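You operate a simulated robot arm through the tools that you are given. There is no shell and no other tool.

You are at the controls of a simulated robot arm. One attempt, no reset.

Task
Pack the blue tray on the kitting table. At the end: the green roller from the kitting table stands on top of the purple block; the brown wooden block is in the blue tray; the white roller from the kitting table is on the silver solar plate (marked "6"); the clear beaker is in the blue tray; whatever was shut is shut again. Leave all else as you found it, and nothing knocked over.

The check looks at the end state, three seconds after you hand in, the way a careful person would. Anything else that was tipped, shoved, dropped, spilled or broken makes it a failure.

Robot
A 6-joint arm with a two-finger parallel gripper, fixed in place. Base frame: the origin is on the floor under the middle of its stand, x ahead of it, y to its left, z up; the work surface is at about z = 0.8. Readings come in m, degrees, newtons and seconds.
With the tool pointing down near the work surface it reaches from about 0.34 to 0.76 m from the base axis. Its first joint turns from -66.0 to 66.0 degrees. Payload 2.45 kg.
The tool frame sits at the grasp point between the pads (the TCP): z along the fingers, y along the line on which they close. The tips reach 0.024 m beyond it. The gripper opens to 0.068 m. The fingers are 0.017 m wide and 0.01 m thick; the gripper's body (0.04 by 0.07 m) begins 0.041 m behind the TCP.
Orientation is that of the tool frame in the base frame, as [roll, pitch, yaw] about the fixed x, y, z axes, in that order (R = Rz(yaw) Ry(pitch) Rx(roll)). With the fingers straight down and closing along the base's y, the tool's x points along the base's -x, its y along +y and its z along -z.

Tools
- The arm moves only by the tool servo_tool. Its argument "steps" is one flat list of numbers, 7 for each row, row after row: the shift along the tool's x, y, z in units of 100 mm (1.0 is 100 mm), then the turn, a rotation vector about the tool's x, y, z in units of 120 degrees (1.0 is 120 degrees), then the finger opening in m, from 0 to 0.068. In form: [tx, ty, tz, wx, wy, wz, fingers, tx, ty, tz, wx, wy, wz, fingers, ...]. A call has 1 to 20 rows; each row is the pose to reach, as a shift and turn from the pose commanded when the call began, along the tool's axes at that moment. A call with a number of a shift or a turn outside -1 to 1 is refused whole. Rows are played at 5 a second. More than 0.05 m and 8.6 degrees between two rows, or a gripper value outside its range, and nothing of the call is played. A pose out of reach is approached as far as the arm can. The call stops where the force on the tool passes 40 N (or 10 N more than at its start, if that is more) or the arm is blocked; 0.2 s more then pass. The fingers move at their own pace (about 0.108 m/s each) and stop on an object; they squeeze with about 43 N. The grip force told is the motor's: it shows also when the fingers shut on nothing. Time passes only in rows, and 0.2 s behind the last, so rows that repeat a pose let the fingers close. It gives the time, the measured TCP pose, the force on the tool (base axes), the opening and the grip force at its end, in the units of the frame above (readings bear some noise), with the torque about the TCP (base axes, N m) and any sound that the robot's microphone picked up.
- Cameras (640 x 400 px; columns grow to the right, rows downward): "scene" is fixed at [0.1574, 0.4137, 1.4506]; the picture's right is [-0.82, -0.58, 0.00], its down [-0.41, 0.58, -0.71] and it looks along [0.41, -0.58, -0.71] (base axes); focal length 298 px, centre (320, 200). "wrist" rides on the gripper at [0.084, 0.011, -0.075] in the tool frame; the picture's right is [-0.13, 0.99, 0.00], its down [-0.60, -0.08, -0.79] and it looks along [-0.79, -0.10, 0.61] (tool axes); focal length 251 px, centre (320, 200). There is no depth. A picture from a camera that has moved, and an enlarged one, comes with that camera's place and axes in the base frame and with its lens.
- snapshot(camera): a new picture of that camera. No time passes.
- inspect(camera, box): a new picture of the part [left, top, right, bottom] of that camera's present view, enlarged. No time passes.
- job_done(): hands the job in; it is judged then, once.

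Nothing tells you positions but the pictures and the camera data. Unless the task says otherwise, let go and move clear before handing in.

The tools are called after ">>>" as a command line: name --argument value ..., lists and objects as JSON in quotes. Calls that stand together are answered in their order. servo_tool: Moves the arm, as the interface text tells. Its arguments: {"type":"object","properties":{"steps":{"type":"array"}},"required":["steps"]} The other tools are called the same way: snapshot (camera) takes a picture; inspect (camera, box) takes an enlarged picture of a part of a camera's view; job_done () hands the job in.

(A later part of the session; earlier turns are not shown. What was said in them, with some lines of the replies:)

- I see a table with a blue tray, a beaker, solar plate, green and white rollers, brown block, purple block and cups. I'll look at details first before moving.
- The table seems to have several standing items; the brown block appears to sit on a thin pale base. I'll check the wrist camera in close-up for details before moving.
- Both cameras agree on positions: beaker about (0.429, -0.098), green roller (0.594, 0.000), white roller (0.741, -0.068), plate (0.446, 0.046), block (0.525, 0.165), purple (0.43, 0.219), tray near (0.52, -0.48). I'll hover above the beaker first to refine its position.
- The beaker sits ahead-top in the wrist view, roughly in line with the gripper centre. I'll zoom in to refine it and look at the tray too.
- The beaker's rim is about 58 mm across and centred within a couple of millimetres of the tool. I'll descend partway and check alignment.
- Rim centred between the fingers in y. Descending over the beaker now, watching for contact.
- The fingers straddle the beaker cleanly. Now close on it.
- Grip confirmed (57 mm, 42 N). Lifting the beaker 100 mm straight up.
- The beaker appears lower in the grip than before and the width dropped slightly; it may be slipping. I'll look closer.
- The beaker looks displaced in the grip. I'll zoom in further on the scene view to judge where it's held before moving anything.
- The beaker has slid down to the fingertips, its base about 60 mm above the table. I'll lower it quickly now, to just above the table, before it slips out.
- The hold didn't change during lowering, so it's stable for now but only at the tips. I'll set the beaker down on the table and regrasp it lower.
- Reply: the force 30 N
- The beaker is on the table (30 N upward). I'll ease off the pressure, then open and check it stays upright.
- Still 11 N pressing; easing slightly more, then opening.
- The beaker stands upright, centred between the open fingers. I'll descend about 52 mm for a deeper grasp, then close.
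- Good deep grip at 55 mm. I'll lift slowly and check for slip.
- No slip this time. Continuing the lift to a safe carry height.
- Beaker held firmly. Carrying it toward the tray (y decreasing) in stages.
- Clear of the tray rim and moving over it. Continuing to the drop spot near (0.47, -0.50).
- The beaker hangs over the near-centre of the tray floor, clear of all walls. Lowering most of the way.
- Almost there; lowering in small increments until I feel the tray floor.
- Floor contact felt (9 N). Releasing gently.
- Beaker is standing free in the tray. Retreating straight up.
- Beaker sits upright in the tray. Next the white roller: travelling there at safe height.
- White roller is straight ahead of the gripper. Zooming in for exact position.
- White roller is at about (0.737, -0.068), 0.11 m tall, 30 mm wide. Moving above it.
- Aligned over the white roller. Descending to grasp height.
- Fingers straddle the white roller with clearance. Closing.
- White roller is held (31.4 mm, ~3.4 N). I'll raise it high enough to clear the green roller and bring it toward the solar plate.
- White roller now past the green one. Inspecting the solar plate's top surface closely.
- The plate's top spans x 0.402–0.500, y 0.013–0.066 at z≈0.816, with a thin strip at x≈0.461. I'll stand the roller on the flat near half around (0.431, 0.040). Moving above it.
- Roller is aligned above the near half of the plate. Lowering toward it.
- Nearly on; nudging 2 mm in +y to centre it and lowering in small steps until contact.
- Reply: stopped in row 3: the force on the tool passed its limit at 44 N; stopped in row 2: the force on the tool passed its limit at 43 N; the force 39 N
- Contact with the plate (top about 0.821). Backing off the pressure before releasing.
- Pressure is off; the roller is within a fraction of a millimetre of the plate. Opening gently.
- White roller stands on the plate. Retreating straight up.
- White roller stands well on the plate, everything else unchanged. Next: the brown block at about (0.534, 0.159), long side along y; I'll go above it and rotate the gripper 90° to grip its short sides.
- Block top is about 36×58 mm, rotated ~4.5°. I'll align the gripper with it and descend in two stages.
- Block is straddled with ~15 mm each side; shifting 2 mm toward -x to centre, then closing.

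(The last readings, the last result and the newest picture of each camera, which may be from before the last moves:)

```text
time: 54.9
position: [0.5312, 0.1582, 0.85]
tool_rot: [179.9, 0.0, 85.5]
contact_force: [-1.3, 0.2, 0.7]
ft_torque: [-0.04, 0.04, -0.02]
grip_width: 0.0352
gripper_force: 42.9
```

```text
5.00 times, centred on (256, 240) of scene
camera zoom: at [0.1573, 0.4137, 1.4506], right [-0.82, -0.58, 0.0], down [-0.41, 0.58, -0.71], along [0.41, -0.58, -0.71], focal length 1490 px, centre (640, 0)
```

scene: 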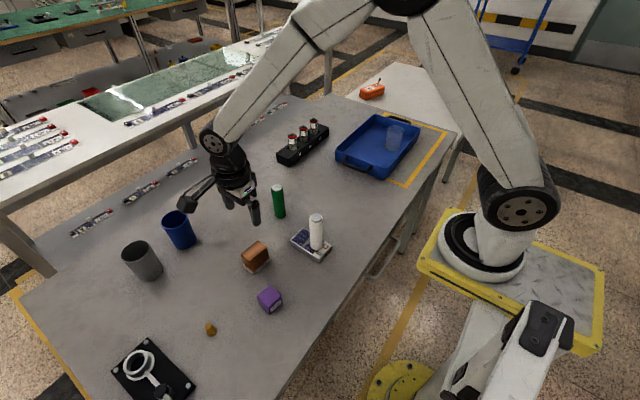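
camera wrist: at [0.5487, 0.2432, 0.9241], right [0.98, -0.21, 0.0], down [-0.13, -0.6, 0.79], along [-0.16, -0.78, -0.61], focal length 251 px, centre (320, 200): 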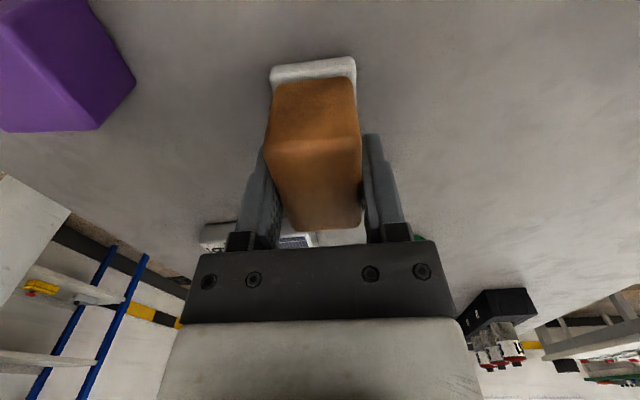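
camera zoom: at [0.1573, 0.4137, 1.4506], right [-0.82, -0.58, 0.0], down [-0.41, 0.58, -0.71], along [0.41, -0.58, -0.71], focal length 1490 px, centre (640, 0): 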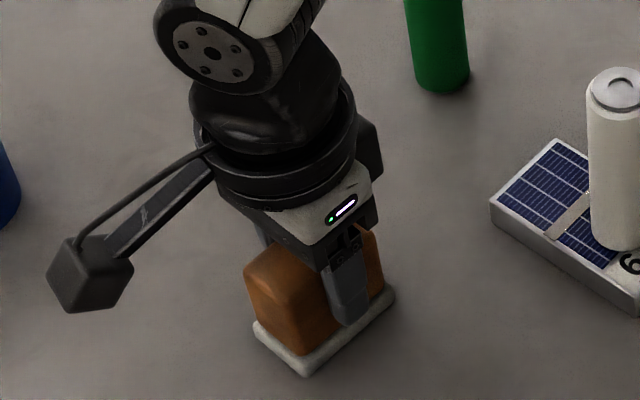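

Gripped (35 mm). Lifting 20 mm to see whether the pale base comes along.

>>> servo_tool --steps '[0, 0, -0.05, 0, 0, 0, 0.025, 0, 0, -0.1, 0, 0, 0, 0.025, 0, 0, -0.2, 0, 0, 0, 0.025, 0, 0, -0.2, 0, 0, 0, 0.025]'

>>> snapshot --camera "wrist"

>>> inspect --camera "scene" --box '[216, 200, 296, 280]'

```text
time: 55.9
position: [0.5323, 0.1601, 0.8696]
tool_rot: [180.0, 0.1, 85.5]
contact_force: [0.4, -1.0, -0.8]
ft_torque: [-0.02, -0.03, -0.02]
grip_width: 0.0353
gripper_force: 43.2
```

```text
taken
camera wrist: at [0.5493, 0.2433, 0.9448], right [0.98, -0.21, 0.0], down [-0.13, -0.6, 0.79], along [-0.16, -0.78, -0.61], focal length 251 px, centre (320, 200)
```

wrist: 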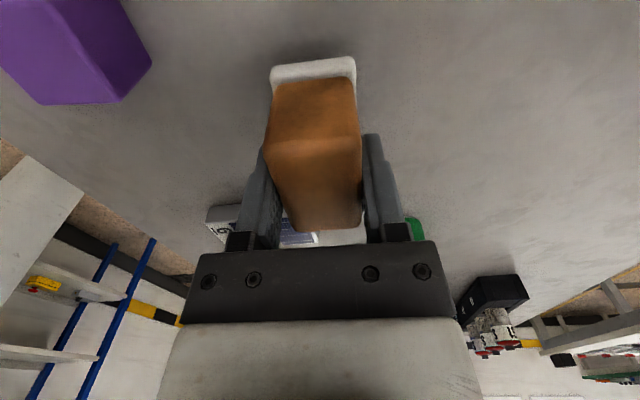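

```text
5.00 times, centred on (256, 240) of scene
camera zoom: at [0.1574, 0.4137, 1.4506], right [-0.82, -0.58, 0.0], down [-0.41, 0.58, -0.71], along [0.41, -0.58, -0.71], focal length 1490 px, centre (640, 0)
```

zoom: 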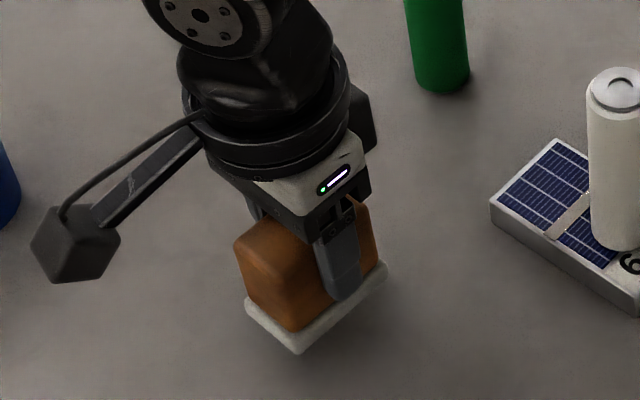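

The pale base is attached to the block, so it's one piece. Raising it high to clear the rollers.

>>> servo_tool --steps '[0, 0, -0.3, 0, 0, 0, 0.025, 0, 0, -0.6, 0, 0, 0, 0.025, 0, 0, -1.0, 0, 0, 0, 0.025]'

>>> servo_tool --steps '[0, 0, -0.3, 0, 0, 0, 0.025, 0, 0, -0.6, 0, 0, 0, 0.025, 0, 0, -0.8, 0, 0, 0, 0.025]'

>>> servo_tool --steps '[-0.3, 0.01, 0, 0, 0, 0, 0.025, -0.6, 0.02, 0, 0, 0, 0, 0.025, -1.0, 0.04, 0, 0, 0, 0, 0.025]'

>>> servo_tool --steps '[-0.3, 0.01, 0, 0, 0, 0, 0.025, -0.6, 0.02, 0, 0, 0, 0, 0.025, -1.0, 0.04, 0, 0, 0, 0, 0.025]'

>>> snapshot --camera "scene"

```text
time: 56.7
position: [0.5315, 0.1576, 0.9678]
tool_rot: [180.0, 0.0, 85.5]
contact_force: [-0.8, -0.1, -0.6]
ft_torque: [-0.06, 0.02, -0.02]
grip_width: 0.0351
gripper_force: 43.2
```

```text
time: 57.5
position: [0.5306, 0.1567, 1.0489]
tool_rot: [-179.9, 0.0, 85.5]
contact_force: [-0.6, 0.7, -0.8]
ft_torque: [0.02, 0.02, 0.02]
grip_width: 0.0353
gripper_force: 42.4
```

```text
time: 58.3
position: [0.5248, 0.0583, 1.0486]
tool_rot: [179.9, -0.1, 85.4]
contact_force: [0.4, -1.0, -0.4]
ft_torque: [0.02, -0.01, 0.0]
grip_width: 0.035
gripper_force: 43.2
```

```text
time: 59.1
position: [0.5214, -0.04, 1.0488]
tool_rot: [179.9, -0.1, 85.4]
contact_force: [0.0, -0.6, -0.9]
ft_torque: [0.01, -0.02, 0.0]
grip_width: 0.0351
gripper_force: 43.6
```

```text
taken
```

scene: 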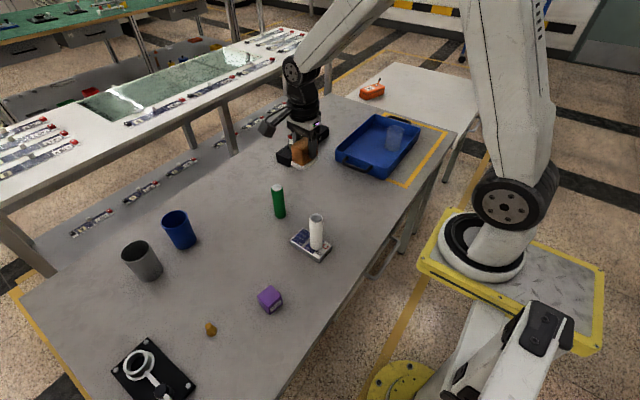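

>>> servo_tool --steps '[-0.3, 0.01, 0, 0, 0, 0, 0.025, -0.6, 0.02, 0, 0, 0, 0, 0.025, -1.0, 0.04, 0, 0, 0, 0, 0.025]'

>>> servo_tool --steps '[-0.3, 0.01, 0, 0, 0, 0, 0.025, -0.6, 0.02, 0, 0, 0, 0, 0.025, -1.0, 0.04, 0, 0, 0, 0, 0.025]'

>>> servo_tool --steps '[-0.3, 0.01, 0, 0, 0, 0, 0.025, -0.6, 0.02, 0, 0, 0, 0, 0.025, -1.0, 0.04, 0, 0, 0, 0, 0.025]'

>>> servo_tool --steps '[-0.2, 0.01, 0, 0, 0, 0, 0.025, -0.4, 0.02, 0, 0, 0, 0, 0.025, -0.45, 0.02, 0, 0, 0, 0, 0.025, -0.45, 0.02, 0, 0, 0, 0, 0.025]'

>>> snapshot --camera "scene"

>>> snapshot --camera "wrist"

```text
time: 59.9
position: [0.5182, -0.1409, 1.0471]
tool_rot: [180.0, 0.0, 85.6]
contact_force: [0.9, 0.2, -0.7]
ft_torque: [0.0, 0.03, -0.04]
grip_width: 0.0351
gripper_force: 43.3
```

```text
time: 60.7
position: [0.5146, -0.2419, 1.0481]
tool_rot: [179.9, 0.0, 85.6]
contact_force: [-0.1, -0.4, -0.3]
ft_torque: [0.0, -0.02, 0.0]
grip_width: 0.0353
gripper_force: 43.4
```

```text
time: 61.5
position: [0.51, -0.3441, 1.0481]
tool_rot: [-180.0, 0.0, 85.5]
contact_force: [0.4, -0.4, -0.7]
ft_torque: [0.08, 0.03, -0.01]
grip_width: 0.0353
gripper_force: 43.0
```

```text
time: 62.5
position: [0.5083, -0.3872, 1.0494]
tool_rot: [180.0, 0.1, 85.6]
contact_force: [-0.5, -0.4, -1.7]
ft_torque: [-0.04, -0.01, 0.0]
grip_width: 0.0351
gripper_force: 43.2
```

```text
taken
```

scene: 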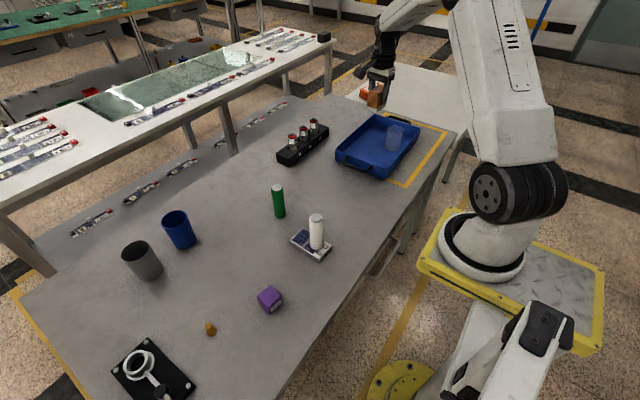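

```text
taken
camera wrist: at [0.5268, -0.3027, 1.124], right [0.98, -0.21, 0.0], down [-0.13, -0.6, 0.79], along [-0.16, -0.78, -0.61], focal length 251 px, centre (320, 200)
```

wrist: 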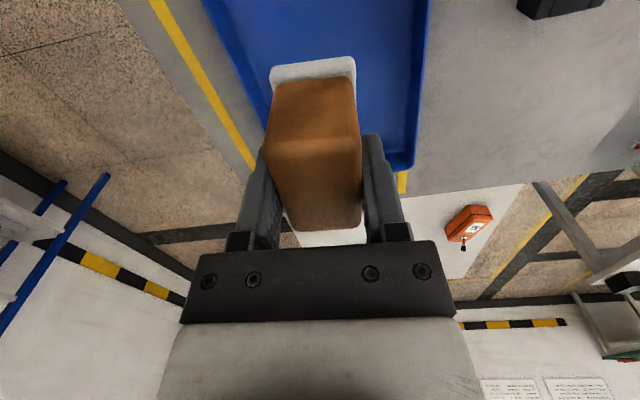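

Block is over the tray's clear area, away from the beaker. Lowering in stages.

>>> servo_tool --steps '[0, 0, 0.3, 0, 0, 0, 0.025, 0, 0, 0.6, 0, 0, 0, 0.025, 0, 0, 0.9, 0, 0, 0, 0.025, 0, 0, 1.0, 0, 0, 0, 0.025]'

>>> servo_tool --steps '[0, 0, 0.2, 0, 0, 0, 0.025, 0, 0, 0.4, 0, 0, 0, 0.025, 0, 0, 0.6, 0, 0, 0, 0.025, 0, 0, 0.75, 0, 0, 0, 0.025, 0, 0, 0.83, 0, 0, 0, 0.025, 0, 0, 0.83, 0, 0, 0, 0.025]'

>>> snapshot --camera "wrist"

>>> inspect --camera "scene" --box '[320, 80, 448, 180]'

```text
time: 63.5
position: [0.5101, -0.3858, 0.9483]
tool_rot: [179.8, 0.0, 85.5]
contact_force: [-0.1, -0.4, -1.4]
ft_torque: [0.0, -0.02, 0.0]
grip_width: 0.0352
gripper_force: 42.7
```

```text
time: 64.9
position: [0.5102, -0.3863, 0.866]
tool_rot: [-180.0, 0.1, 85.4]
contact_force: [0.2, -0.6, -1.0]
ft_torque: [0.0, 0.06, 0.0]
grip_width: 0.0354
gripper_force: 42.9
```

```text
taken
camera wrist: at [0.5282, -0.3028, 0.9403], right [0.98, -0.21, 0.0], down [-0.13, -0.6, 0.79], along [-0.16, -0.78, -0.61], focal length 251 px, centre (320, 200)
```

wrist: 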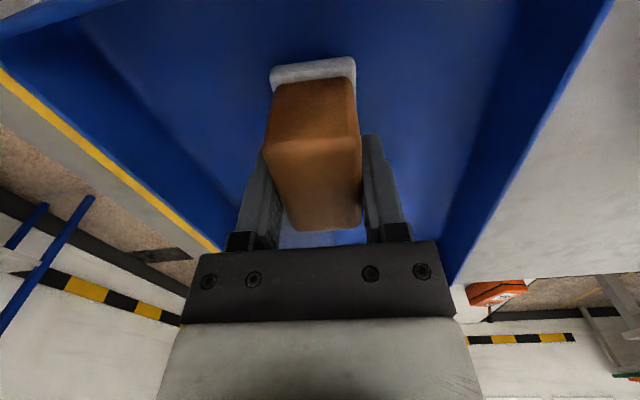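

```text
4.00 times, centred on (384, 130) of scene
camera zoom: at [0.1574, 0.4137, 1.4506], right [-0.82, -0.58, 0.0], down [-0.41, 0.58, -0.71], along [0.41, -0.58, -0.71], focal length 1192 px, centre (64, 480)
```

zoom: 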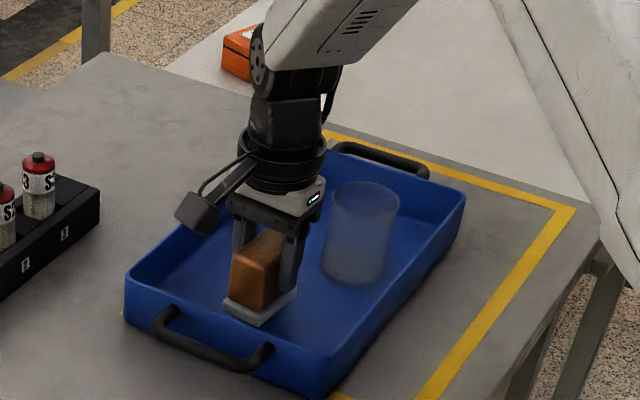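

Just above the tray floor, well clear of the beaker. Final small steps down.

>>> servo_tool --steps '[0, 0, 0.03, 0, 0, 0, 0.025, 0, 0, 0.06, 0, 0, 0, 0.025, 0, 0, 0.08, 0, 0, 0, 0.025]'

>>> servo_tool --steps '[0, 0, 0.01, 0, 0, 0, 0.025, 0, 0, 0.015, 0, 0, 0, 0.025]'

```text
time: 65.7
position: [0.5096, -0.3865, 0.8562]
tool_rot: [179.9, 0.0, 85.5]
contact_force: [0.1, -0.1, -1.7]
ft_torque: [0.02, 0.01, -0.02]
grip_width: 0.0355
gripper_force: 43.2
```

```text
time: 66.3
position: [0.5099, -0.3858, 0.8553]
tool_rot: [179.9, 0.0, 85.4]
contact_force: [0.0, 0.3, -1.5]
ft_torque: [-0.03, 0.02, -0.02]
grip_width: 0.035
gripper_force: 43.3
```

>>> servo_tool --steps '[0, 0, 0.01, 0, 0, 0, 0.025, 0, 0, 0.01, 0, 0, 0, 0.025]'

```text
time: 66.9
position: [0.5108, -0.3861, 0.8549]
tool_rot: [-180.0, 0.0, 85.5]
contact_force: [0.4, 0.8, 0.3]
ft_torque: [0.0, 0.0, 0.04]
grip_width: 0.0352
gripper_force: 42.3
```

>>> servo_tool --steps '[0, 0, 0.005, 0, 0, 0, 0.025, 0, 0, 0.008, 0, 0, 0, 0.025]'

```text
time: 67.5
position: [0.5098, -0.3876, 0.8549]
tool_rot: [-180.0, 0.0, 85.4]
contact_force: [0.0, 0.5, 0.2]
ft_torque: [-0.01, -0.02, -0.01]
grip_width: 0.0356
gripper_force: 43.1
```

>>> servo_tool --steps '[0, 0, 0.006, 0, 0, 0, 0.025, 0, 0, 0.01, 0, 0, 0, 0.025]'

```text
time: 68.1
position: [0.5108, -0.3863, 0.8529]
tool_rot: [179.9, 0.0, 85.5]
contact_force: [-2.4, 1.9, 5.7]
ft_torque: [0.14, 0.13, 0.0]
grip_width: 0.0354
gripper_force: 43.2
```

Contact with the tray floor (6 N). Releasing and moving straight up.

>>> servo_tool --steps '[0, 0, -0.003, 0, 0, 0, 0.025, 0, 0, -0.003, 0, 0, 0, 0.037, 0, 0, -0.003, 0, 0, 0, 0.042, 0, 0, -0.003, 0, 0, 0, 0.05, 0, 0, -0.003, 0, 0, 0, 0.06, 0, 0, -0.003, 0, 0, 0, 0.06]'

>>> inspect --camera "scene" --box '[320, 80, 448, 180]'

>>> snapshot --camera "wrist"

```text
time: 69.5
position: [0.5097, -0.3861, 0.8531]
tool_rot: [180.0, 0.0, 85.5]
contact_force: [-0.2, 0.1, -0.2]
ft_torque: [0.0, -0.02, 0.01]
grip_width: 0.06
gripper_force: 0.0
```

```text
4.00 times, centred on (384, 130) of scene
camera zoom: at [0.1574, 0.4137, 1.4506], right [-0.82, -0.58, 0.0], down [-0.41, 0.58, -0.71], along [0.41, -0.58, -0.71], focal length 1192 px, centre (64, 480)
```

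zoom: 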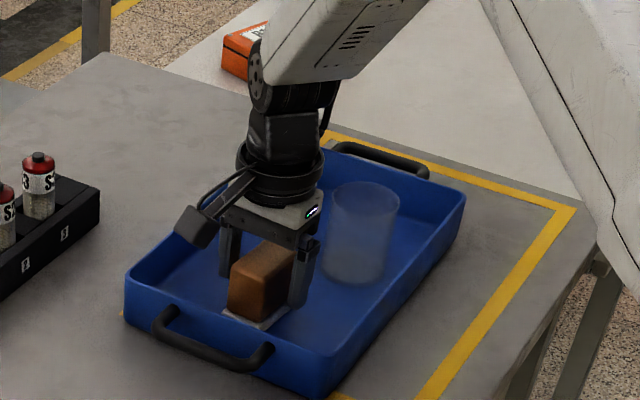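

```text
taken
camera wrist: at [0.528, -0.3025, 0.9286], right [0.98, -0.21, 0.0], down [-0.13, -0.6, 0.79], along [-0.16, -0.78, -0.61], focal length 251 px, centre (320, 200)
```

wrist: 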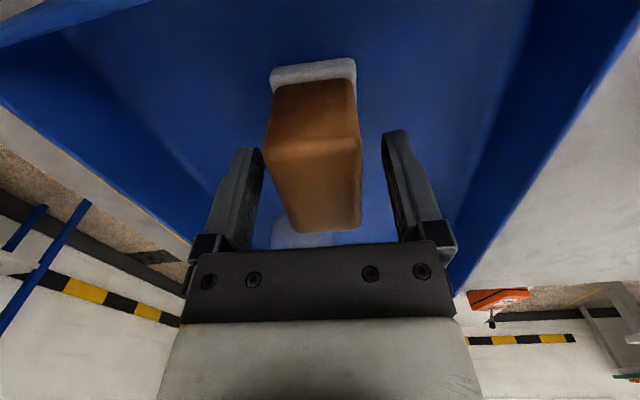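

Block rests in the tray, beaker undisturbed. Rising straight up and then heading to the green roller.

>>> servo_tool --steps '[0, 0, -0.15, 0, 0, 0, 0.06, 0, 0, -0.4, 0, 0, 0, 0.06, 0, 0, -0.7, 0, 0, -0.02, 0.068, 0, 0, -1.0, 0, 0, -0.0375, 0.068]'

>>> servo_tool --steps '[0.3, 0.05, -0.3, 0, 0, 0, 0.068, 0.6, 0.12, -0.6, 0, 0, 0, 0.068, 1.0, 0.22, -0.8, 0, 0, 0, 0.068]'

>>> servo_tool --steps '[0.35, 0.08, 0, 0, 0, 0, 0.068, 0.7, 0.15, 0, 0, 0, 0, 0.068, 1.0, 0.22, 0, 0, 0, 0, 0.068]'

>>> servo_tool --steps '[0.35, 0.08, 0, 0, 0, 0, 0.068, 0.7, 0.15, 0, 0, 0, 0, 0.068, 1.0, 0.22, 0, 0, 0, 0, 0.068]'

>>> snapshot --camera "scene"

>>> snapshot --camera "wrist"

```text
time: 70.5
position: [0.5099, -0.386, 0.9543]
tool_rot: [180.0, 0.1, 90.0]
contact_force: [0.2, -0.1, 0.2]
ft_torque: [0.01, -0.02, 0.02]
grip_width: 0.0679
gripper_force: 0.1
```

```text
time: 71.3
position: [0.5329, -0.2864, 1.0333]
tool_rot: [-180.0, 0.0, 89.9]
contact_force: [0.0, 1.1, -0.1]
ft_torque: [0.0, 0.01, 0.02]
grip_width: 0.0679
gripper_force: 0.0
```

```text
time: 72.1
position: [0.5532, -0.1854, 1.0338]
tool_rot: [179.9, 0.0, 90.0]
contact_force: [0.3, -0.1, -0.2]
ft_torque: [0.0, -0.02, 0.02]
grip_width: 0.068
gripper_force: 0.1
```

```text
time: 72.9
position: [0.5754, -0.0849, 1.0318]
tool_rot: [-180.0, 0.0, 89.9]
contact_force: [0.0, 0.8, -0.4]
ft_torque: [-0.01, -0.04, -0.01]
grip_width: 0.0679
gripper_force: 0.1
```

```text
taken
```

scene: 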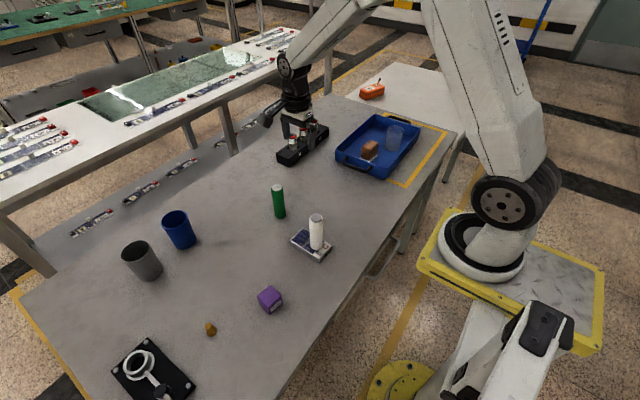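

```text
taken
camera wrist: at [0.5868, 0.0003, 1.1075], right [0.99, -0.13, 0.0], down [-0.08, -0.6, 0.79], along [-0.1, -0.79, -0.61], focal length 251 px, centre (320, 200)
```

wrist: 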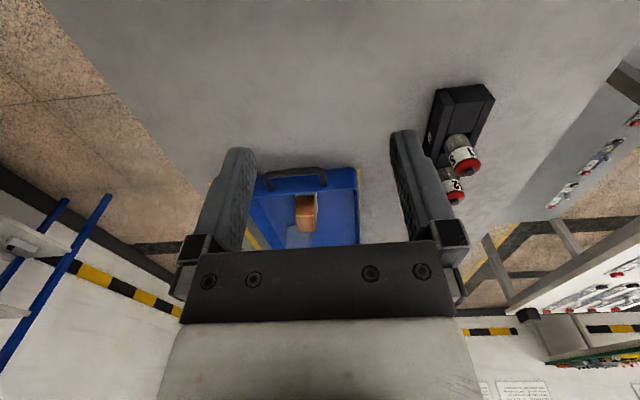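

Tray contents look right. Moving above the green roller at about (0.590, 0.001).

>>> servo_tool --steps '[0.3, 0.05, 0, 0, 0, 0, 0.068, 0.6, 0.1, 0, 0, 0, 0, 0.068, 0.86, 0.146, 0.1, 0, 0, 0, 0.068, 0.86, 0.146, 0.3, 0, 0, 0, 0.068, 0.86, 0.146, 0.3, 0, 0, 0, 0.068]'

>>> snapshot --camera "wrist"

>>> inspect --camera "scene" --box '[220, 130, 348, 230]'

```text
time: 74.1
position: [0.5906, 0.0003, 1.0029]
tool_rot: [179.9, 0.0, 90.0]
contact_force: [-0.2, -0.4, 0.4]
ft_torque: [0.0, 0.02, 0.0]
grip_width: 0.0678
gripper_force: 0.1
```

```text
taken
camera wrist: at [0.6025, 0.0852, 1.0781], right [0.99, -0.13, 0.0], down [-0.08, -0.6, 0.79], along [-0.1, -0.79, -0.61], focal length 251 px, centre (320, 200)
```

wrist: 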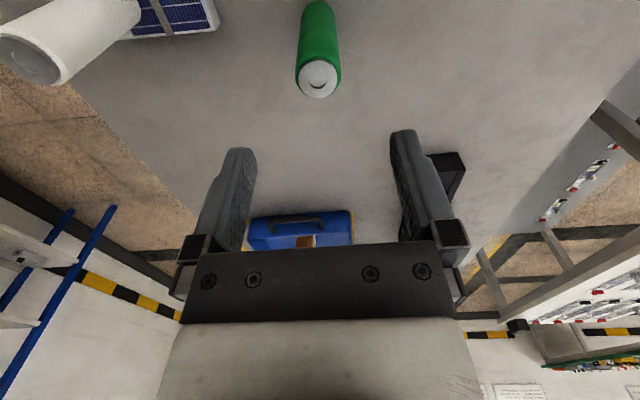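

```text
4.00 times, centred on (284, 180) of scene
camera zoom: at [0.1574, 0.4137, 1.4506], right [-0.82, -0.58, 0.0], down [-0.41, 0.58, -0.71], along [0.41, -0.58, -0.71], focal length 1192 px, centre (464, 280)
```

zoom: 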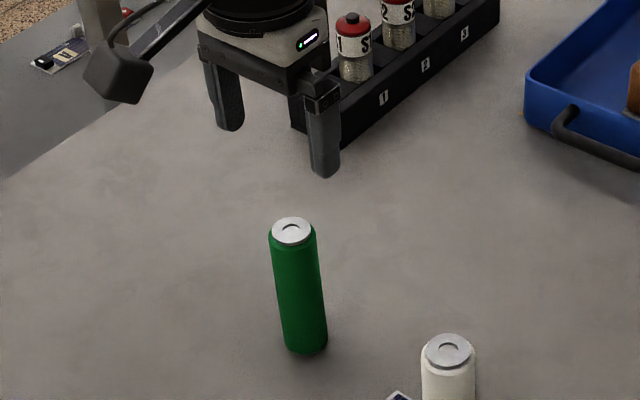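

Aligned within a millimetre or two. Descending over the green roller.

>>> servo_tool --steps '[0.012, 0, 0.3, 0, 0, 0, 0.068, 0.012, 0, 0.6, 0, 0, 0, 0.068, 0.012, 0, 0.65, 0, 0, 0, 0.068, 0.012, 0, 0.65, 0, 0, 0, 0.068]'

>>> snapshot --camera "wrist"

>>> inspect --camera "scene" --box '[220, 130, 348, 230]'

```text
time: 75.1
position: [0.5917, 0.0008, 0.94]
tool_rot: [-180.0, 0.0, 90.0]
contact_force: [0.4, 0.4, 0.0]
ft_torque: [-0.01, 0.03, -0.02]
grip_width: 0.068
gripper_force: 0.0
```

```text
taken
camera wrist: at [0.6022, 0.0856, 1.0147], right [0.99, -0.13, 0.0], down [-0.08, -0.6, 0.79], along [-0.1, -0.79, -0.61], focal length 251 px, centre (320, 200)
```

wrist: 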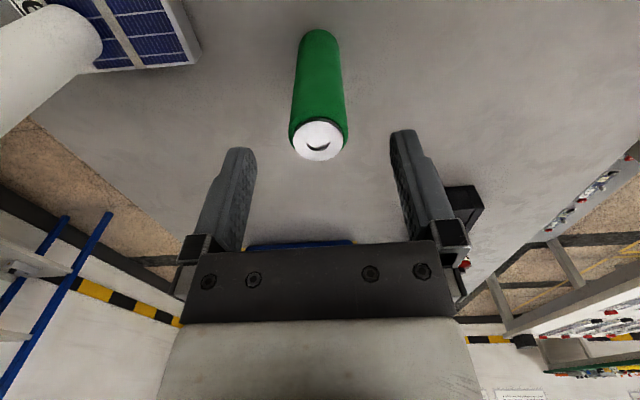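

```text
4.00 times, centred on (284, 180) of scene
camera zoom: at [0.1574, 0.4137, 1.4506], right [-0.82, -0.58, 0.0], down [-0.41, 0.58, -0.71], along [0.41, -0.58, -0.71], focal length 1192 px, centre (464, 280)
```

zoom: 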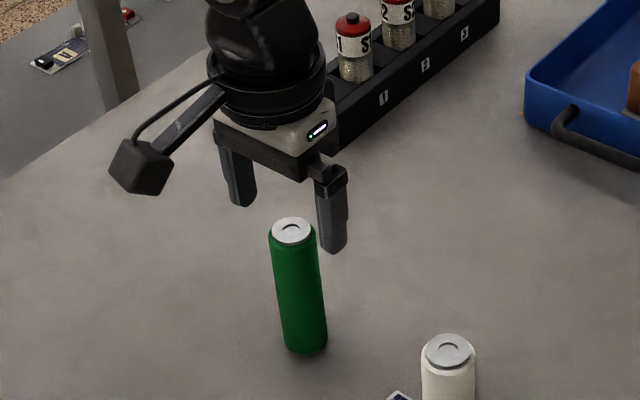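

>>> servo_tool --steps '[0, 0, 0.2, 0, 0, 0, 0.068, 0, 0, 0.4, 0, 0, 0, 0.068, 0, 0, 0.58, 0, 0, 0, 0.068, 0, 0, 0.58, 0, 0, 0, 0.068]'

>>> snapshot --camera "wrist"

>>> inspect --camera "scene" --box '[220, 130, 348, 230]'

```text
time: 76.1
position: [0.5907, -0.0, 0.8805]
tool_rot: [179.9, 0.0, 90.0]
contact_force: [-0.2, -0.2, 0.2]
ft_torque: [-0.03, -0.01, 0.01]
grip_width: 0.0681
gripper_force: 0.1
```

```text
taken
camera wrist: at [0.6022, 0.0849, 0.956], right [0.99, -0.13, 0.0], down [-0.08, -0.6, 0.79], along [-0.1, -0.79, -0.61], focal length 251 px, centre (320, 200)
```

wrist: 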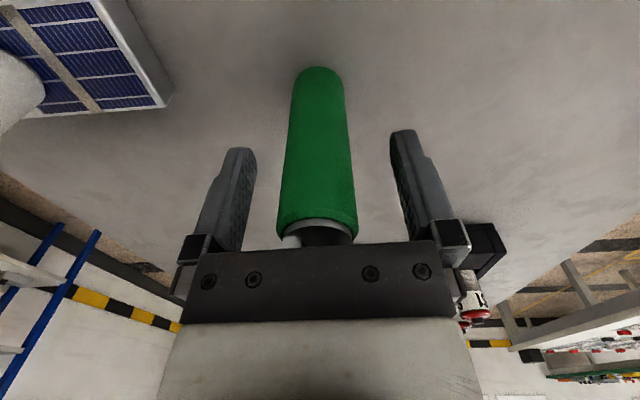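

```text
4.00 times, centred on (284, 180) of scene
camera zoom: at [0.1574, 0.4137, 1.4506], right [-0.82, -0.58, 0.0], down [-0.41, 0.58, -0.71], along [0.41, -0.58, -0.71], focal length 1192 px, centre (464, 280)
```

zoom: 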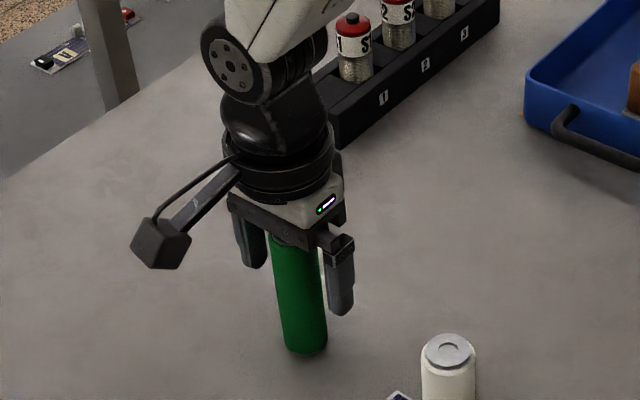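

Roller is straddled. Closing and lifting a little.

>>> servo_tool --steps '[0, 0, 0, 0, 0, 0, 0.05, 0, 0, 0, 0, 0, 0, 0.04, 0, 0, 0, 0, 0, 0, 0.032, 0, 0, 0, 0, 0, 0, 0.022, 0, 0, 0, 0, 0, 0, 0.022, 0, 0, 0, 0, 0, 0, 0.022]'

>>> servo_tool --steps '[0, 0, -0.05, 0, 0, 0, 0.022, 0, 0, -0.1, 0, 0, 0, 0.022, 0, 0, -0.2, 0, 0, 0, 0.022, 0, 0, -0.2, 0, 0, 0, 0.022]'

>>> snapshot --camera "wrist"

>>> inspect --camera "scene" --box '[220, 130, 348, 230]'

```text
time: 77.5
position: [0.5903, -0.0002, 0.8815]
tool_rot: [-179.9, 0.0, 90.0]
contact_force: [-1.5, -0.2, 0.8]
ft_torque: [0.0, 0.09, 0.01]
grip_width: 0.0316
gripper_force: 43.1
```

```text
time: 78.5
position: [0.5913, 0.0002, 0.9011]
tool_rot: [-180.0, 0.0, 90.0]
contact_force: [0.6, -0.4, -2.0]
ft_torque: [0.01, -0.03, 0.01]
grip_width: 0.0314
gripper_force: 42.4
```

```text
taken
camera wrist: at [0.6022, 0.0854, 0.9762], right [0.99, -0.13, 0.0], down [-0.08, -0.6, 0.79], along [-0.1, -0.79, -0.61], focal length 251 px, centre (320, 200)
```

wrist: 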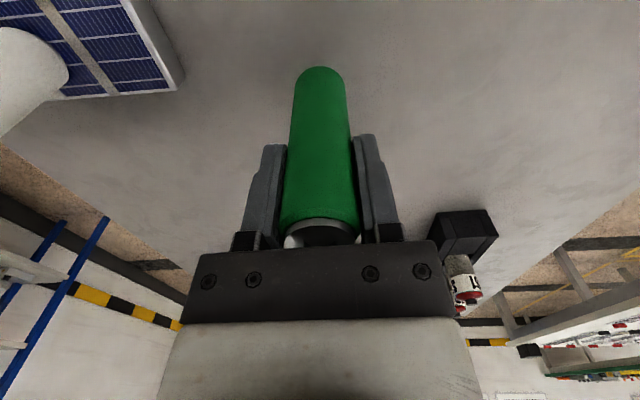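

```text
4.00 times, centred on (284, 180) of scene
camera zoom: at [0.1574, 0.4137, 1.4506], right [-0.82, -0.58, 0.0], down [-0.41, 0.58, -0.71], along [0.41, -0.58, -0.71], focal length 1192 px, centre (464, 280)
```

zoom: 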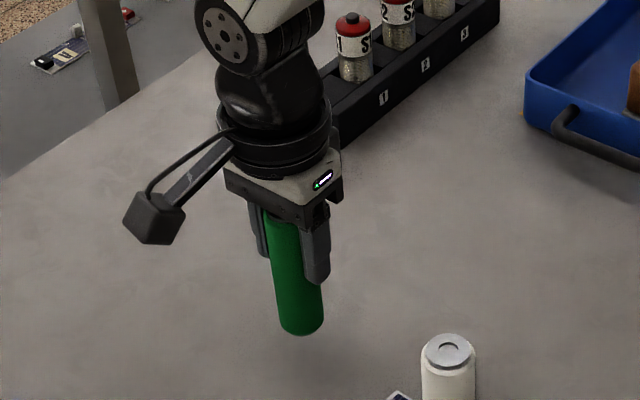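

Green roller is held. Measuring the purple block precisely before the carry.

>>> inspect --camera "scene" --box '[246, 278, 294, 318]'

```text
10.00 times, centred on (270, 298) of scene
camera zoom: at [0.1574, 0.4137, 1.4506], right [-0.82, -0.58, 0.0], down [-0.41, 0.58, -0.71], along [0.41, -0.58, -0.71], focal length 2981 px, centre (820, -780)
```

zoom: 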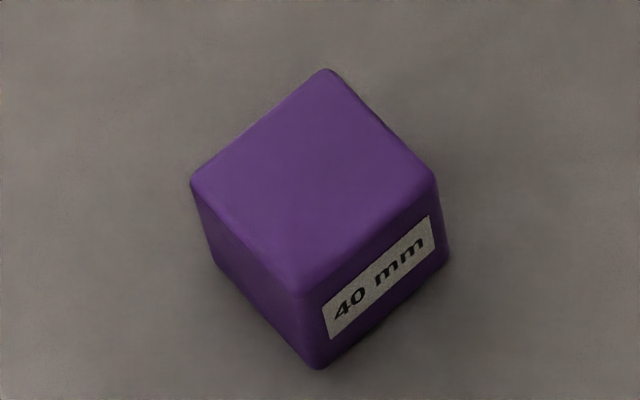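

Purple block's top centre is about (0.429, 0.222) at z 0.84. Raising the green roller and carrying it over.

>>> servo_tool --steps '[0, 0, -0.3, 0, 0, 0, 0.022, 0, 0, -0.6, 0, 0, 0, 0.022, 0, 0, -1.0, 0, 0, 0, 0.022]'

>>> servo_tool --steps '[0.25, -0.18, -0.2, 0, 0, 0, 0.022, 0.5, -0.36, -0.4, 0, 0, 0, 0.022, 0.8, -0.58, -0.5, 0, 0, 0, 0.022]'

>>> servo_tool --steps '[0.25, -0.18, 0, 0, 0, 0, 0.022, 0.5, -0.36, 0, 0, 0, 0, 0.022, 0.8, -0.58, 0, 0, 0, 0, 0.022]'

>>> servo_tool --steps '[0.25, -0.18, 0, 0, 0, 0, 0.022, 0.5, -0.36, 0, 0, 0, 0, 0.022, 0.62, -0.46, 0, 0, 0, 0, 0.022, 0.62, -0.46, 0, 0, 0, 0, 0.022]'

>>> snapshot --camera "wrist"

>>> snapshot --camera "scene"

```text
time: 79.3
position: [0.5903, 0.0008, 1.0024]
tool_rot: [-180.0, 0.0, 89.9]
contact_force: [0.7, 0.8, -1.8]
ft_torque: [0.03, 0.02, -0.01]
grip_width: 0.0316
gripper_force: 43.2
```

```text
time: 80.1
position: [0.5301, 0.0821, 1.0517]
tool_rot: [180.0, 0.0, 89.9]
contact_force: [0.6, 0.4, -1.8]
ft_torque: [0.0, 0.03, 0.0]
grip_width: 0.0313
gripper_force: 43.0
```

```text
time: 80.9
position: [0.4744, 0.1615, 1.0515]
tool_rot: [-179.9, 0.0, 89.8]
contact_force: [0.2, 0.2, -2.9]
ft_torque: [-0.03, 0.0, -0.01]
grip_width: 0.0313
gripper_force: 42.4
```

```text
time: 81.9
position: [0.4308, 0.2236, 1.0522]
tool_rot: [180.0, 0.0, 90.0]
contact_force: [0.0, 0.9, -1.9]
ft_torque: [-0.02, -0.02, -0.03]
grip_width: 0.0317
gripper_force: 43.4
```

```text
taken
camera wrist: at [0.4417, 0.3096, 1.127], right [0.99, -0.13, 0.0], down [-0.08, -0.6, 0.79], along [-0.1, -0.79, -0.61], focal length 251 px, centre (320, 200)
```

wrist: 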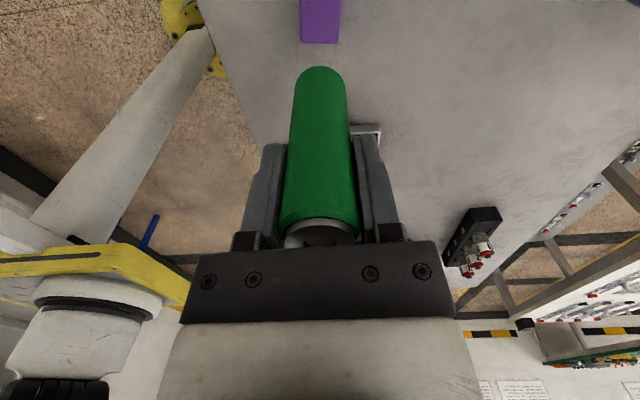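

```text
taken
```

scene: 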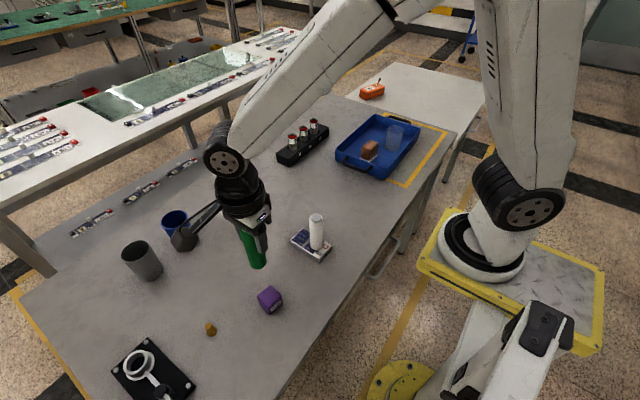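

Above the purple block. Lowering to ~30 mm above and re-checking alignment.

>>> servo_tool --steps '[-0.01, 0, 0.25, 0, 0, 0, 0.022, -0.01, 0, 0.5, 0, 0, 0, 0.022, -0.01, 0, 0.75, 0, 0, 0, 0.022, -0.01, 0, 0.95, 0, 0, 0, 0.022, -0.01, 0, 1.0, 0, 0, 0, 0.022, -0.01, 0, 1.0, 0, 0, 0, 0.022]'

>>> snapshot --camera "wrist"

>>> inspect --camera "scene" --box '[222, 238, 318, 318]'

>>> inspect --camera "wrist" --box '[240, 0, 400, 120]'

```text
time: 83.3
position: [0.429, 0.2223, 0.9503]
tool_rot: [179.9, 0.0, 90.0]
contact_force: [0.2, 0.3, -2.0]
ft_torque: [0.0, 0.01, 0.03]
grip_width: 0.0313
gripper_force: 42.6
```

```text
taken
camera wrist: at [0.4402, 0.3077, 1.0249], right [0.99, -0.13, 0.0], down [-0.08, -0.6, 0.79], along [-0.1, -0.79, -0.61], focal length 251 px, centre (320, 200)
```

wrist: 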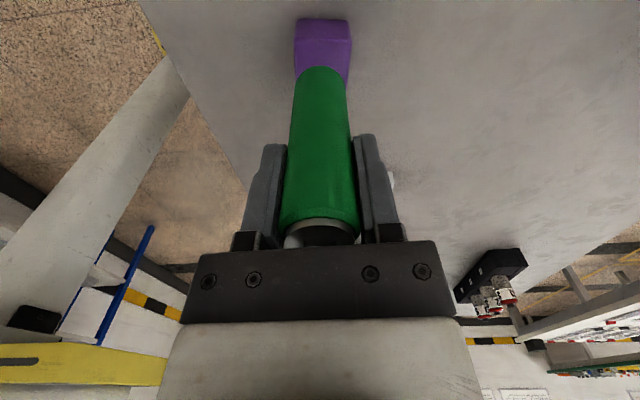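

```text
5.00 times, centred on (270, 278) of scene
camera zoom: at [0.1574, 0.4137, 1.4506], right [-0.82, -0.58, 0.0], down [-0.41, 0.58, -0.71], along [0.41, -0.58, -0.71], focal length 1490 px, centre (570, -190)
```

zoom: 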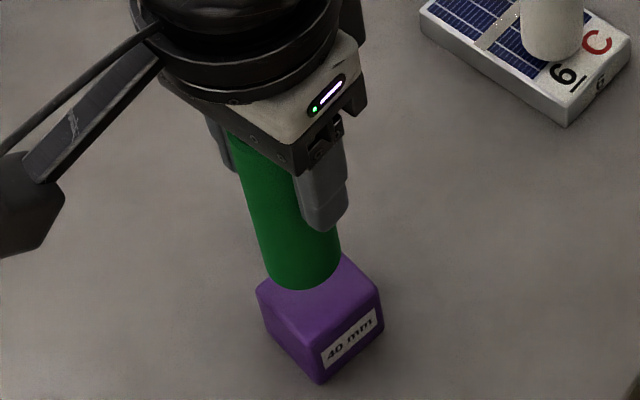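

```text
3.33 times, centred on (320, 60) of wrist
camera zoom: at [0.4402, 0.3077, 1.0249], right [0.99, -0.13, 0.0], down [-0.08, -0.6, 0.79], along [-0.1, -0.79, -0.61], focal length 838 px, centre (320, 667)
```

zoom: 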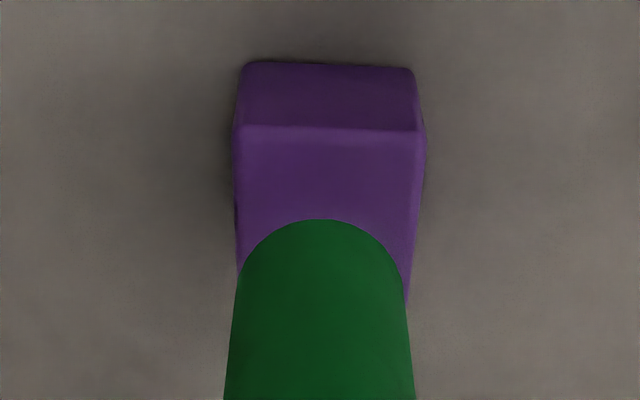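

Alignment is within 1–2 mm. Lowering in small steps until contact.

>>> servo_tool --steps '[-0.01, 0.005, 0.1, 0, 0, 0, 0.022, -0.01, 0.005, 0.18, 0, 0, 0, 0.022, -0.01, 0.005, 0.23, 0, 0, 0, 0.022, -0.01, 0.005, 0.23, 0, 0, 0, 0.022]'

>>> inspect --camera "scene" --box '[222, 238, 318, 318]'

>>> inspect --camera "wrist" --box '[240, 0, 400, 120]'

```text
time: 84.3
position: [0.4308, 0.2199, 0.9276]
tool_rot: [-180.0, 0.1, 90.0]
contact_force: [0.1, 0.2, -1.9]
ft_torque: [0.02, 0.01, -0.01]
grip_width: 0.0314
gripper_force: 43.3
```

```text
5.00 times, centred on (270, 278) of scene
camera zoom: at [0.1574, 0.4137, 1.4506], right [-0.82, -0.58, 0.0], down [-0.41, 0.58, -0.71], along [0.41, -0.58, -0.71], focal length 1490 px, centre (570, -190)
```

zoom: 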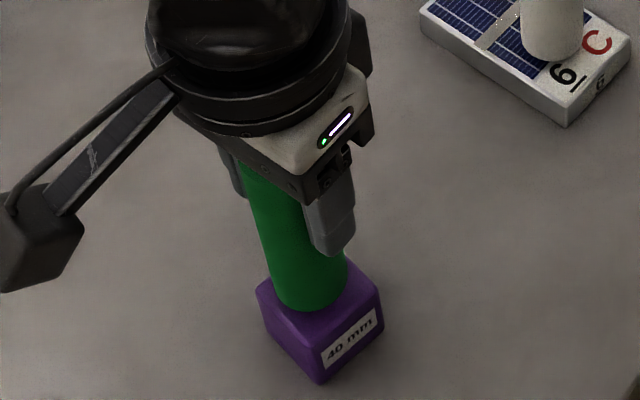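

```text
3.33 times, centred on (320, 60) of wrist
camera zoom: at [0.441, 0.306, 1.0022], right [0.99, -0.13, 0.0], down [-0.08, -0.6, 0.79], along [-0.1, -0.79, -0.61], focal length 838 px, centre (320, 667)
```

zoom: 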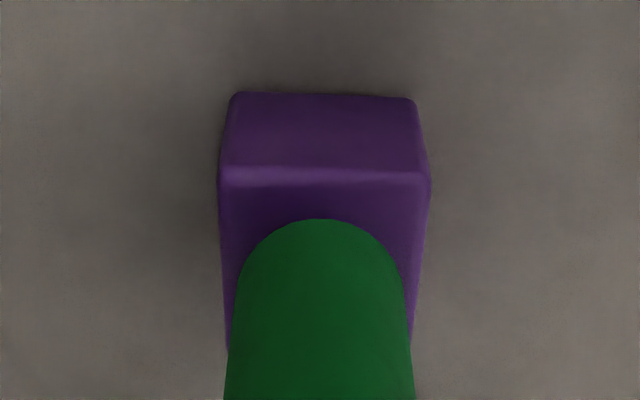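

>>> servo_tool --steps '[0, -0.012, 0.02, 0, 0, 0, 0.022, 0, -0.012, 0.03, 0, 0, 0, 0.022, 0, -0.012, 0.03, 0, 0, 0, 0.022]'

>>> servo_tool --steps '[0, 0, 0.01, 0, 0, 0, 0.022, 0, 0, 0.013, 0, 0, 0, 0.022]'

```text
time: 85.1
position: [0.4278, 0.2207, 0.9247]
tool_rot: [-180.0, 0.0, 89.9]
contact_force: [-0.6, -0.4, -2.1]
ft_torque: [0.0, 0.02, -0.02]
grip_width: 0.0311
gripper_force: 43.0
```

```text
time: 85.7
position: [0.4289, 0.221, 0.9235]
tool_rot: [180.0, -0.1, 90.0]
contact_force: [-0.3, -0.9, -2.3]
ft_torque: [0.01, -0.03, -0.02]
grip_width: 0.0314
gripper_force: 42.7
```

>>> servo_tool --steps '[0, 0, 0.006, 0, 0, 0, 0.022, 0, 0, 0.01, 0, 0, 0, 0.022]'

```text
time: 86.3
position: [0.4281, 0.2198, 0.9221]
tool_rot: [-180.0, 0.0, 90.0]
contact_force: [1.3, -0.6, -1.2]
ft_torque: [0.0, 0.01, 0.01]
grip_width: 0.0313
gripper_force: 43.1
```

>>> servo_tool --steps '[0, 0, 0.004, 0, 0, 0, 0.022, 0, 0, 0.007, 0, 0, 0, 0.022]'

```text
time: 86.9
position: [0.4266, 0.2212, 0.9212]
tool_rot: [180.0, -0.1, 90.0]
contact_force: [-0.1, 0.0, -1.7]
ft_torque: [-0.03, 0.0, 0.01]
grip_width: 0.0314
gripper_force: 43.1
```

>>> servo_tool --steps '[0, 0, 0.004, 0, 0, 0, 0.022, 0, 0, 0.006, 0, 0, 0, 0.022]'

```text
time: 87.5
position: [0.4274, 0.2203, 0.9218]
tool_rot: [179.9, -0.1, 90.0]
contact_force: [0.1, -0.6, -2.4]
ft_torque: [0.01, -0.02, -0.05]
grip_width: 0.0311
gripper_force: 42.4
```

>>> servo_tool --steps '[0, 0, 0.004, 0, 0, 0, 0.022, 0, 0, 0.007, 0, 0, 0, 0.022]'

>>> inspect --camera "scene" --box '[246, 268, 294, 318]'

```text
time: 88.1
position: [0.4285, 0.2213, 0.9201]
tool_rot: [179.9, 0.0, 90.0]
contact_force: [-0.5, -3.6, 12.1]
ft_torque: [-0.26, 0.17, -0.02]
grip_width: 0.0313
gripper_force: 43.5
```

```text
8.00 times, centred on (270, 293) of scene
camera zoom: at [0.1572, 0.4135, 1.4507], right [-0.82, -0.58, 0.0], down [-0.41, 0.58, -0.71], along [0.41, -0.58, -0.71], focal length 2385 px, centre (720, -544)
```

zoom: 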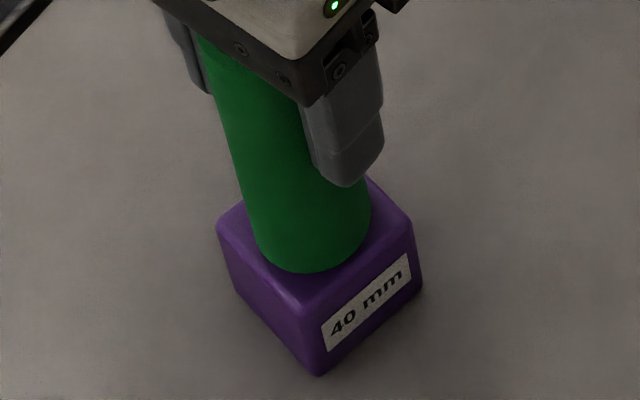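

Contact felt; the roller is well centred on the purple block. Easing off and releasing gently.

>>> servo_tool --steps '[0, 0, -0.004, 0, 0, 0, 0.022, 0, 0, -0.004, 0, 0, 0, 0.022]'

```text
time: 88.7
position: [0.4279, 0.2203, 0.9217]
tool_rot: [180.0, 0.0, 90.0]
contact_force: [-3.3, -1.1, 12.7]
ft_torque: [-0.12, 0.23, 0.01]
grip_width: 0.0312
gripper_force: 43.3
```

>>> servo_tool --steps '[0, 0, -0.003, 0, 0, 0, 0.022, 0, 0, -0.004, 0, 0, 0, 0.022]'

```text
time: 89.3
position: [0.4277, 0.2211, 0.9201]
tool_rot: [180.0, -0.1, 90.0]
contact_force: [-0.1, 0.7, -1.7]
ft_torque: [-0.01, 0.02, 0.02]
grip_width: 0.0312
gripper_force: 43.2
```

>>> servo_tool --steps '[0, 0, 0.003, 0, 0, 0, 0.022, 0, 0, 0.003, 0, 0, 0, 0.033, 0, 0, 0.003, 0, 0, 0, 0.036, 0, 0, 0.003, 0, 0, 0, 0.042, 0, 0, 0.003, 0, 0, 0, 0.05, 0, 0, 0.003, 0, 0, 0, 0.06, 0, 0, 0.003, 0, 0, 0, 0.066, 0, 0, 0.003, 0, 0, 0, 0.066]'

>>> inspect --camera "scene" --box '[222, 238, 318, 318]'

>>> snapshot --camera "wrist"

```text
time: 91.1
position: [0.4275, 0.2206, 0.9223]
tool_rot: [-179.9, 0.1, 89.9]
contact_force: [0.2, 0.3, -0.7]
ft_torque: [0.0, -0.01, -0.01]
grip_width: 0.0658
gripper_force: 0.1
```

```text
5.00 times, centred on (270, 278) of scene
camera zoom: at [0.1574, 0.4137, 1.4506], right [-0.82, -0.58, 0.0], down [-0.41, 0.58, -0.71], along [0.41, -0.58, -0.71], focal length 1490 px, centre (570, -190)
```

zoom: 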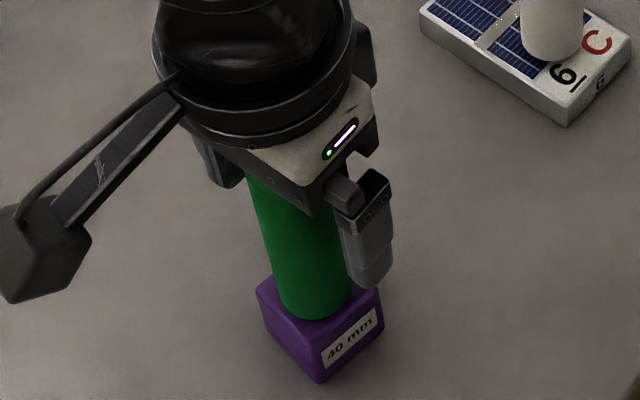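

```text
taken
camera wrist: at [0.4397, 0.3057, 0.9959], right [0.99, -0.13, 0.0], down [-0.08, -0.6, 0.79], along [-0.1, -0.79, -0.61], focal length 251 px, centre (320, 200)
```

wrist: 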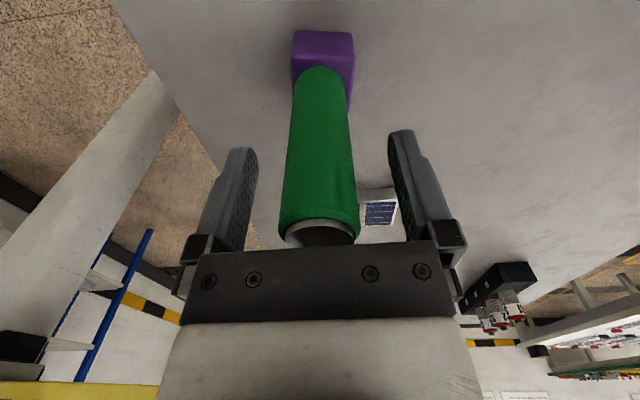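

Green roller stands free on the purple block, fingers clear. Retreating straight up.

>>> servo_tool --steps '[0, 0, -0.1, 0, 0, 0, 0.066, 0, 0, -0.3, 0, 0, 0, 0.066, 0, 0, -0.6, 0, 0, 0, 0.068, 0, 0, -1.0, 0, 0, 0, 0.068]'

>>> servo_tool --steps '[0, 0, -0.3, 0, 0, 0, 0.068, 0, 0, -0.6, 0, 0, 0, 0.068, 0, 0, -0.9, 0, 0, 0, 0.068, 0, 0, -0.9, 0, 0, 0, 0.068]'

>>> snapshot --camera "scene"

>>> inspect --camera "scene" --box '[222, 218, 350, 318]'

>>> inspect --camera "scene" --box '[320, 90, 448, 190]'

```text
time: 92.1
position: [0.4281, 0.2191, 1.0204]
tool_rot: [180.0, 0.0, 89.9]
contact_force: [1.0, -0.9, 0.2]
ft_torque: [-0.02, 0.04, -0.02]
grip_width: 0.0679
gripper_force: 0.0
```

```text
time: 93.1
position: [0.4288, 0.2201, 1.1097]
tool_rot: [179.9, 0.0, 90.0]
contact_force: [0.6, 0.0, -0.2]
ft_torque: [0.0, 0.01, -0.01]
grip_width: 0.068
gripper_force: 0.1
```

```text
taken
```

scene: 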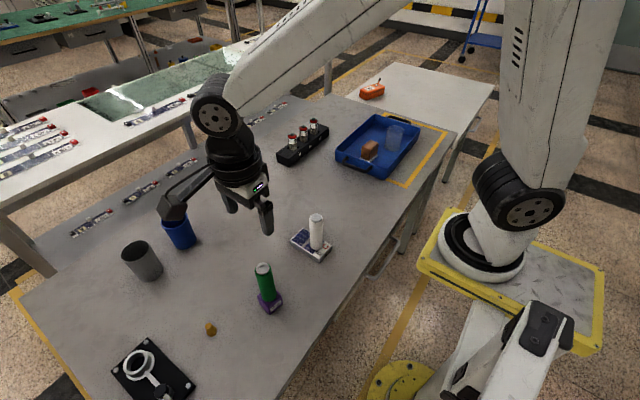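

```text
4.00 times, centred on (286, 268) of scene
camera zoom: at [0.1574, 0.4137, 1.4506], right [-0.82, -0.58, 0.0], down [-0.41, 0.58, -0.71], along [0.41, -0.58, -0.71], focal length 1192 px, centre (456, -72)
```

zoom: 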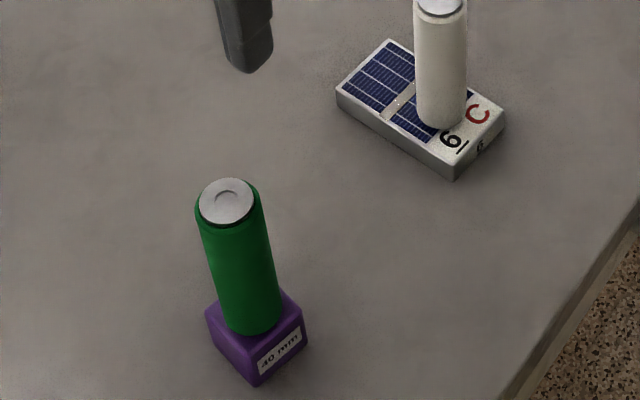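

```text
4.00 times, centred on (384, 140) of scene
camera zoom: at [0.1574, 0.4137, 1.4506], right [-0.82, -0.58, 0.0], down [-0.41, 0.58, -0.71], along [0.41, -0.58, -0.71], focal length 1192 px, centre (64, 440)
```

zoom: 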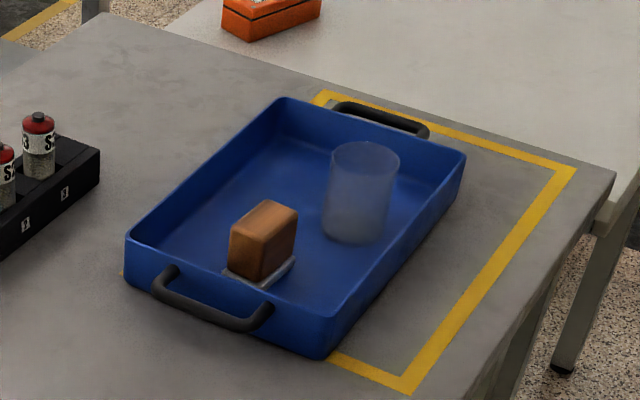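

Everything is in place. The green roller stands on the purple block, the white roller stands on plate 6, and the block and beaker are both in the tray. The tray, cups, battery rack and other items haven't moved, nothing was opened, and the arm is clear. Handing in.

>>> job_done

```text
The job is handed in.
```

The job is handed in, and the last pictures showed everything where the task wanted it:

- **Green roller:** standing upright on the purple block, well centred.
- **White roller:** standing on the near half of the silver solar plate marked "6".
- **Brown wooden block:** in the blue tray. A thin pale base under it came up with it when lifted, so I took the two to be one piece and both are in the tray.
- **Clear beaker:** upright in the blue tray, well clear of the block.

During the first lift the beaker slid down to the fingertips. I set it back on the table, gripped it lower and carried it over without further trouble. It never fell.

Nothing was opened, so nothing needed shutting. In the final view I saw no change to the tray, the solar plate, the cups or the other items on the table. The gripper was open and clear above the green roller when I handed in.
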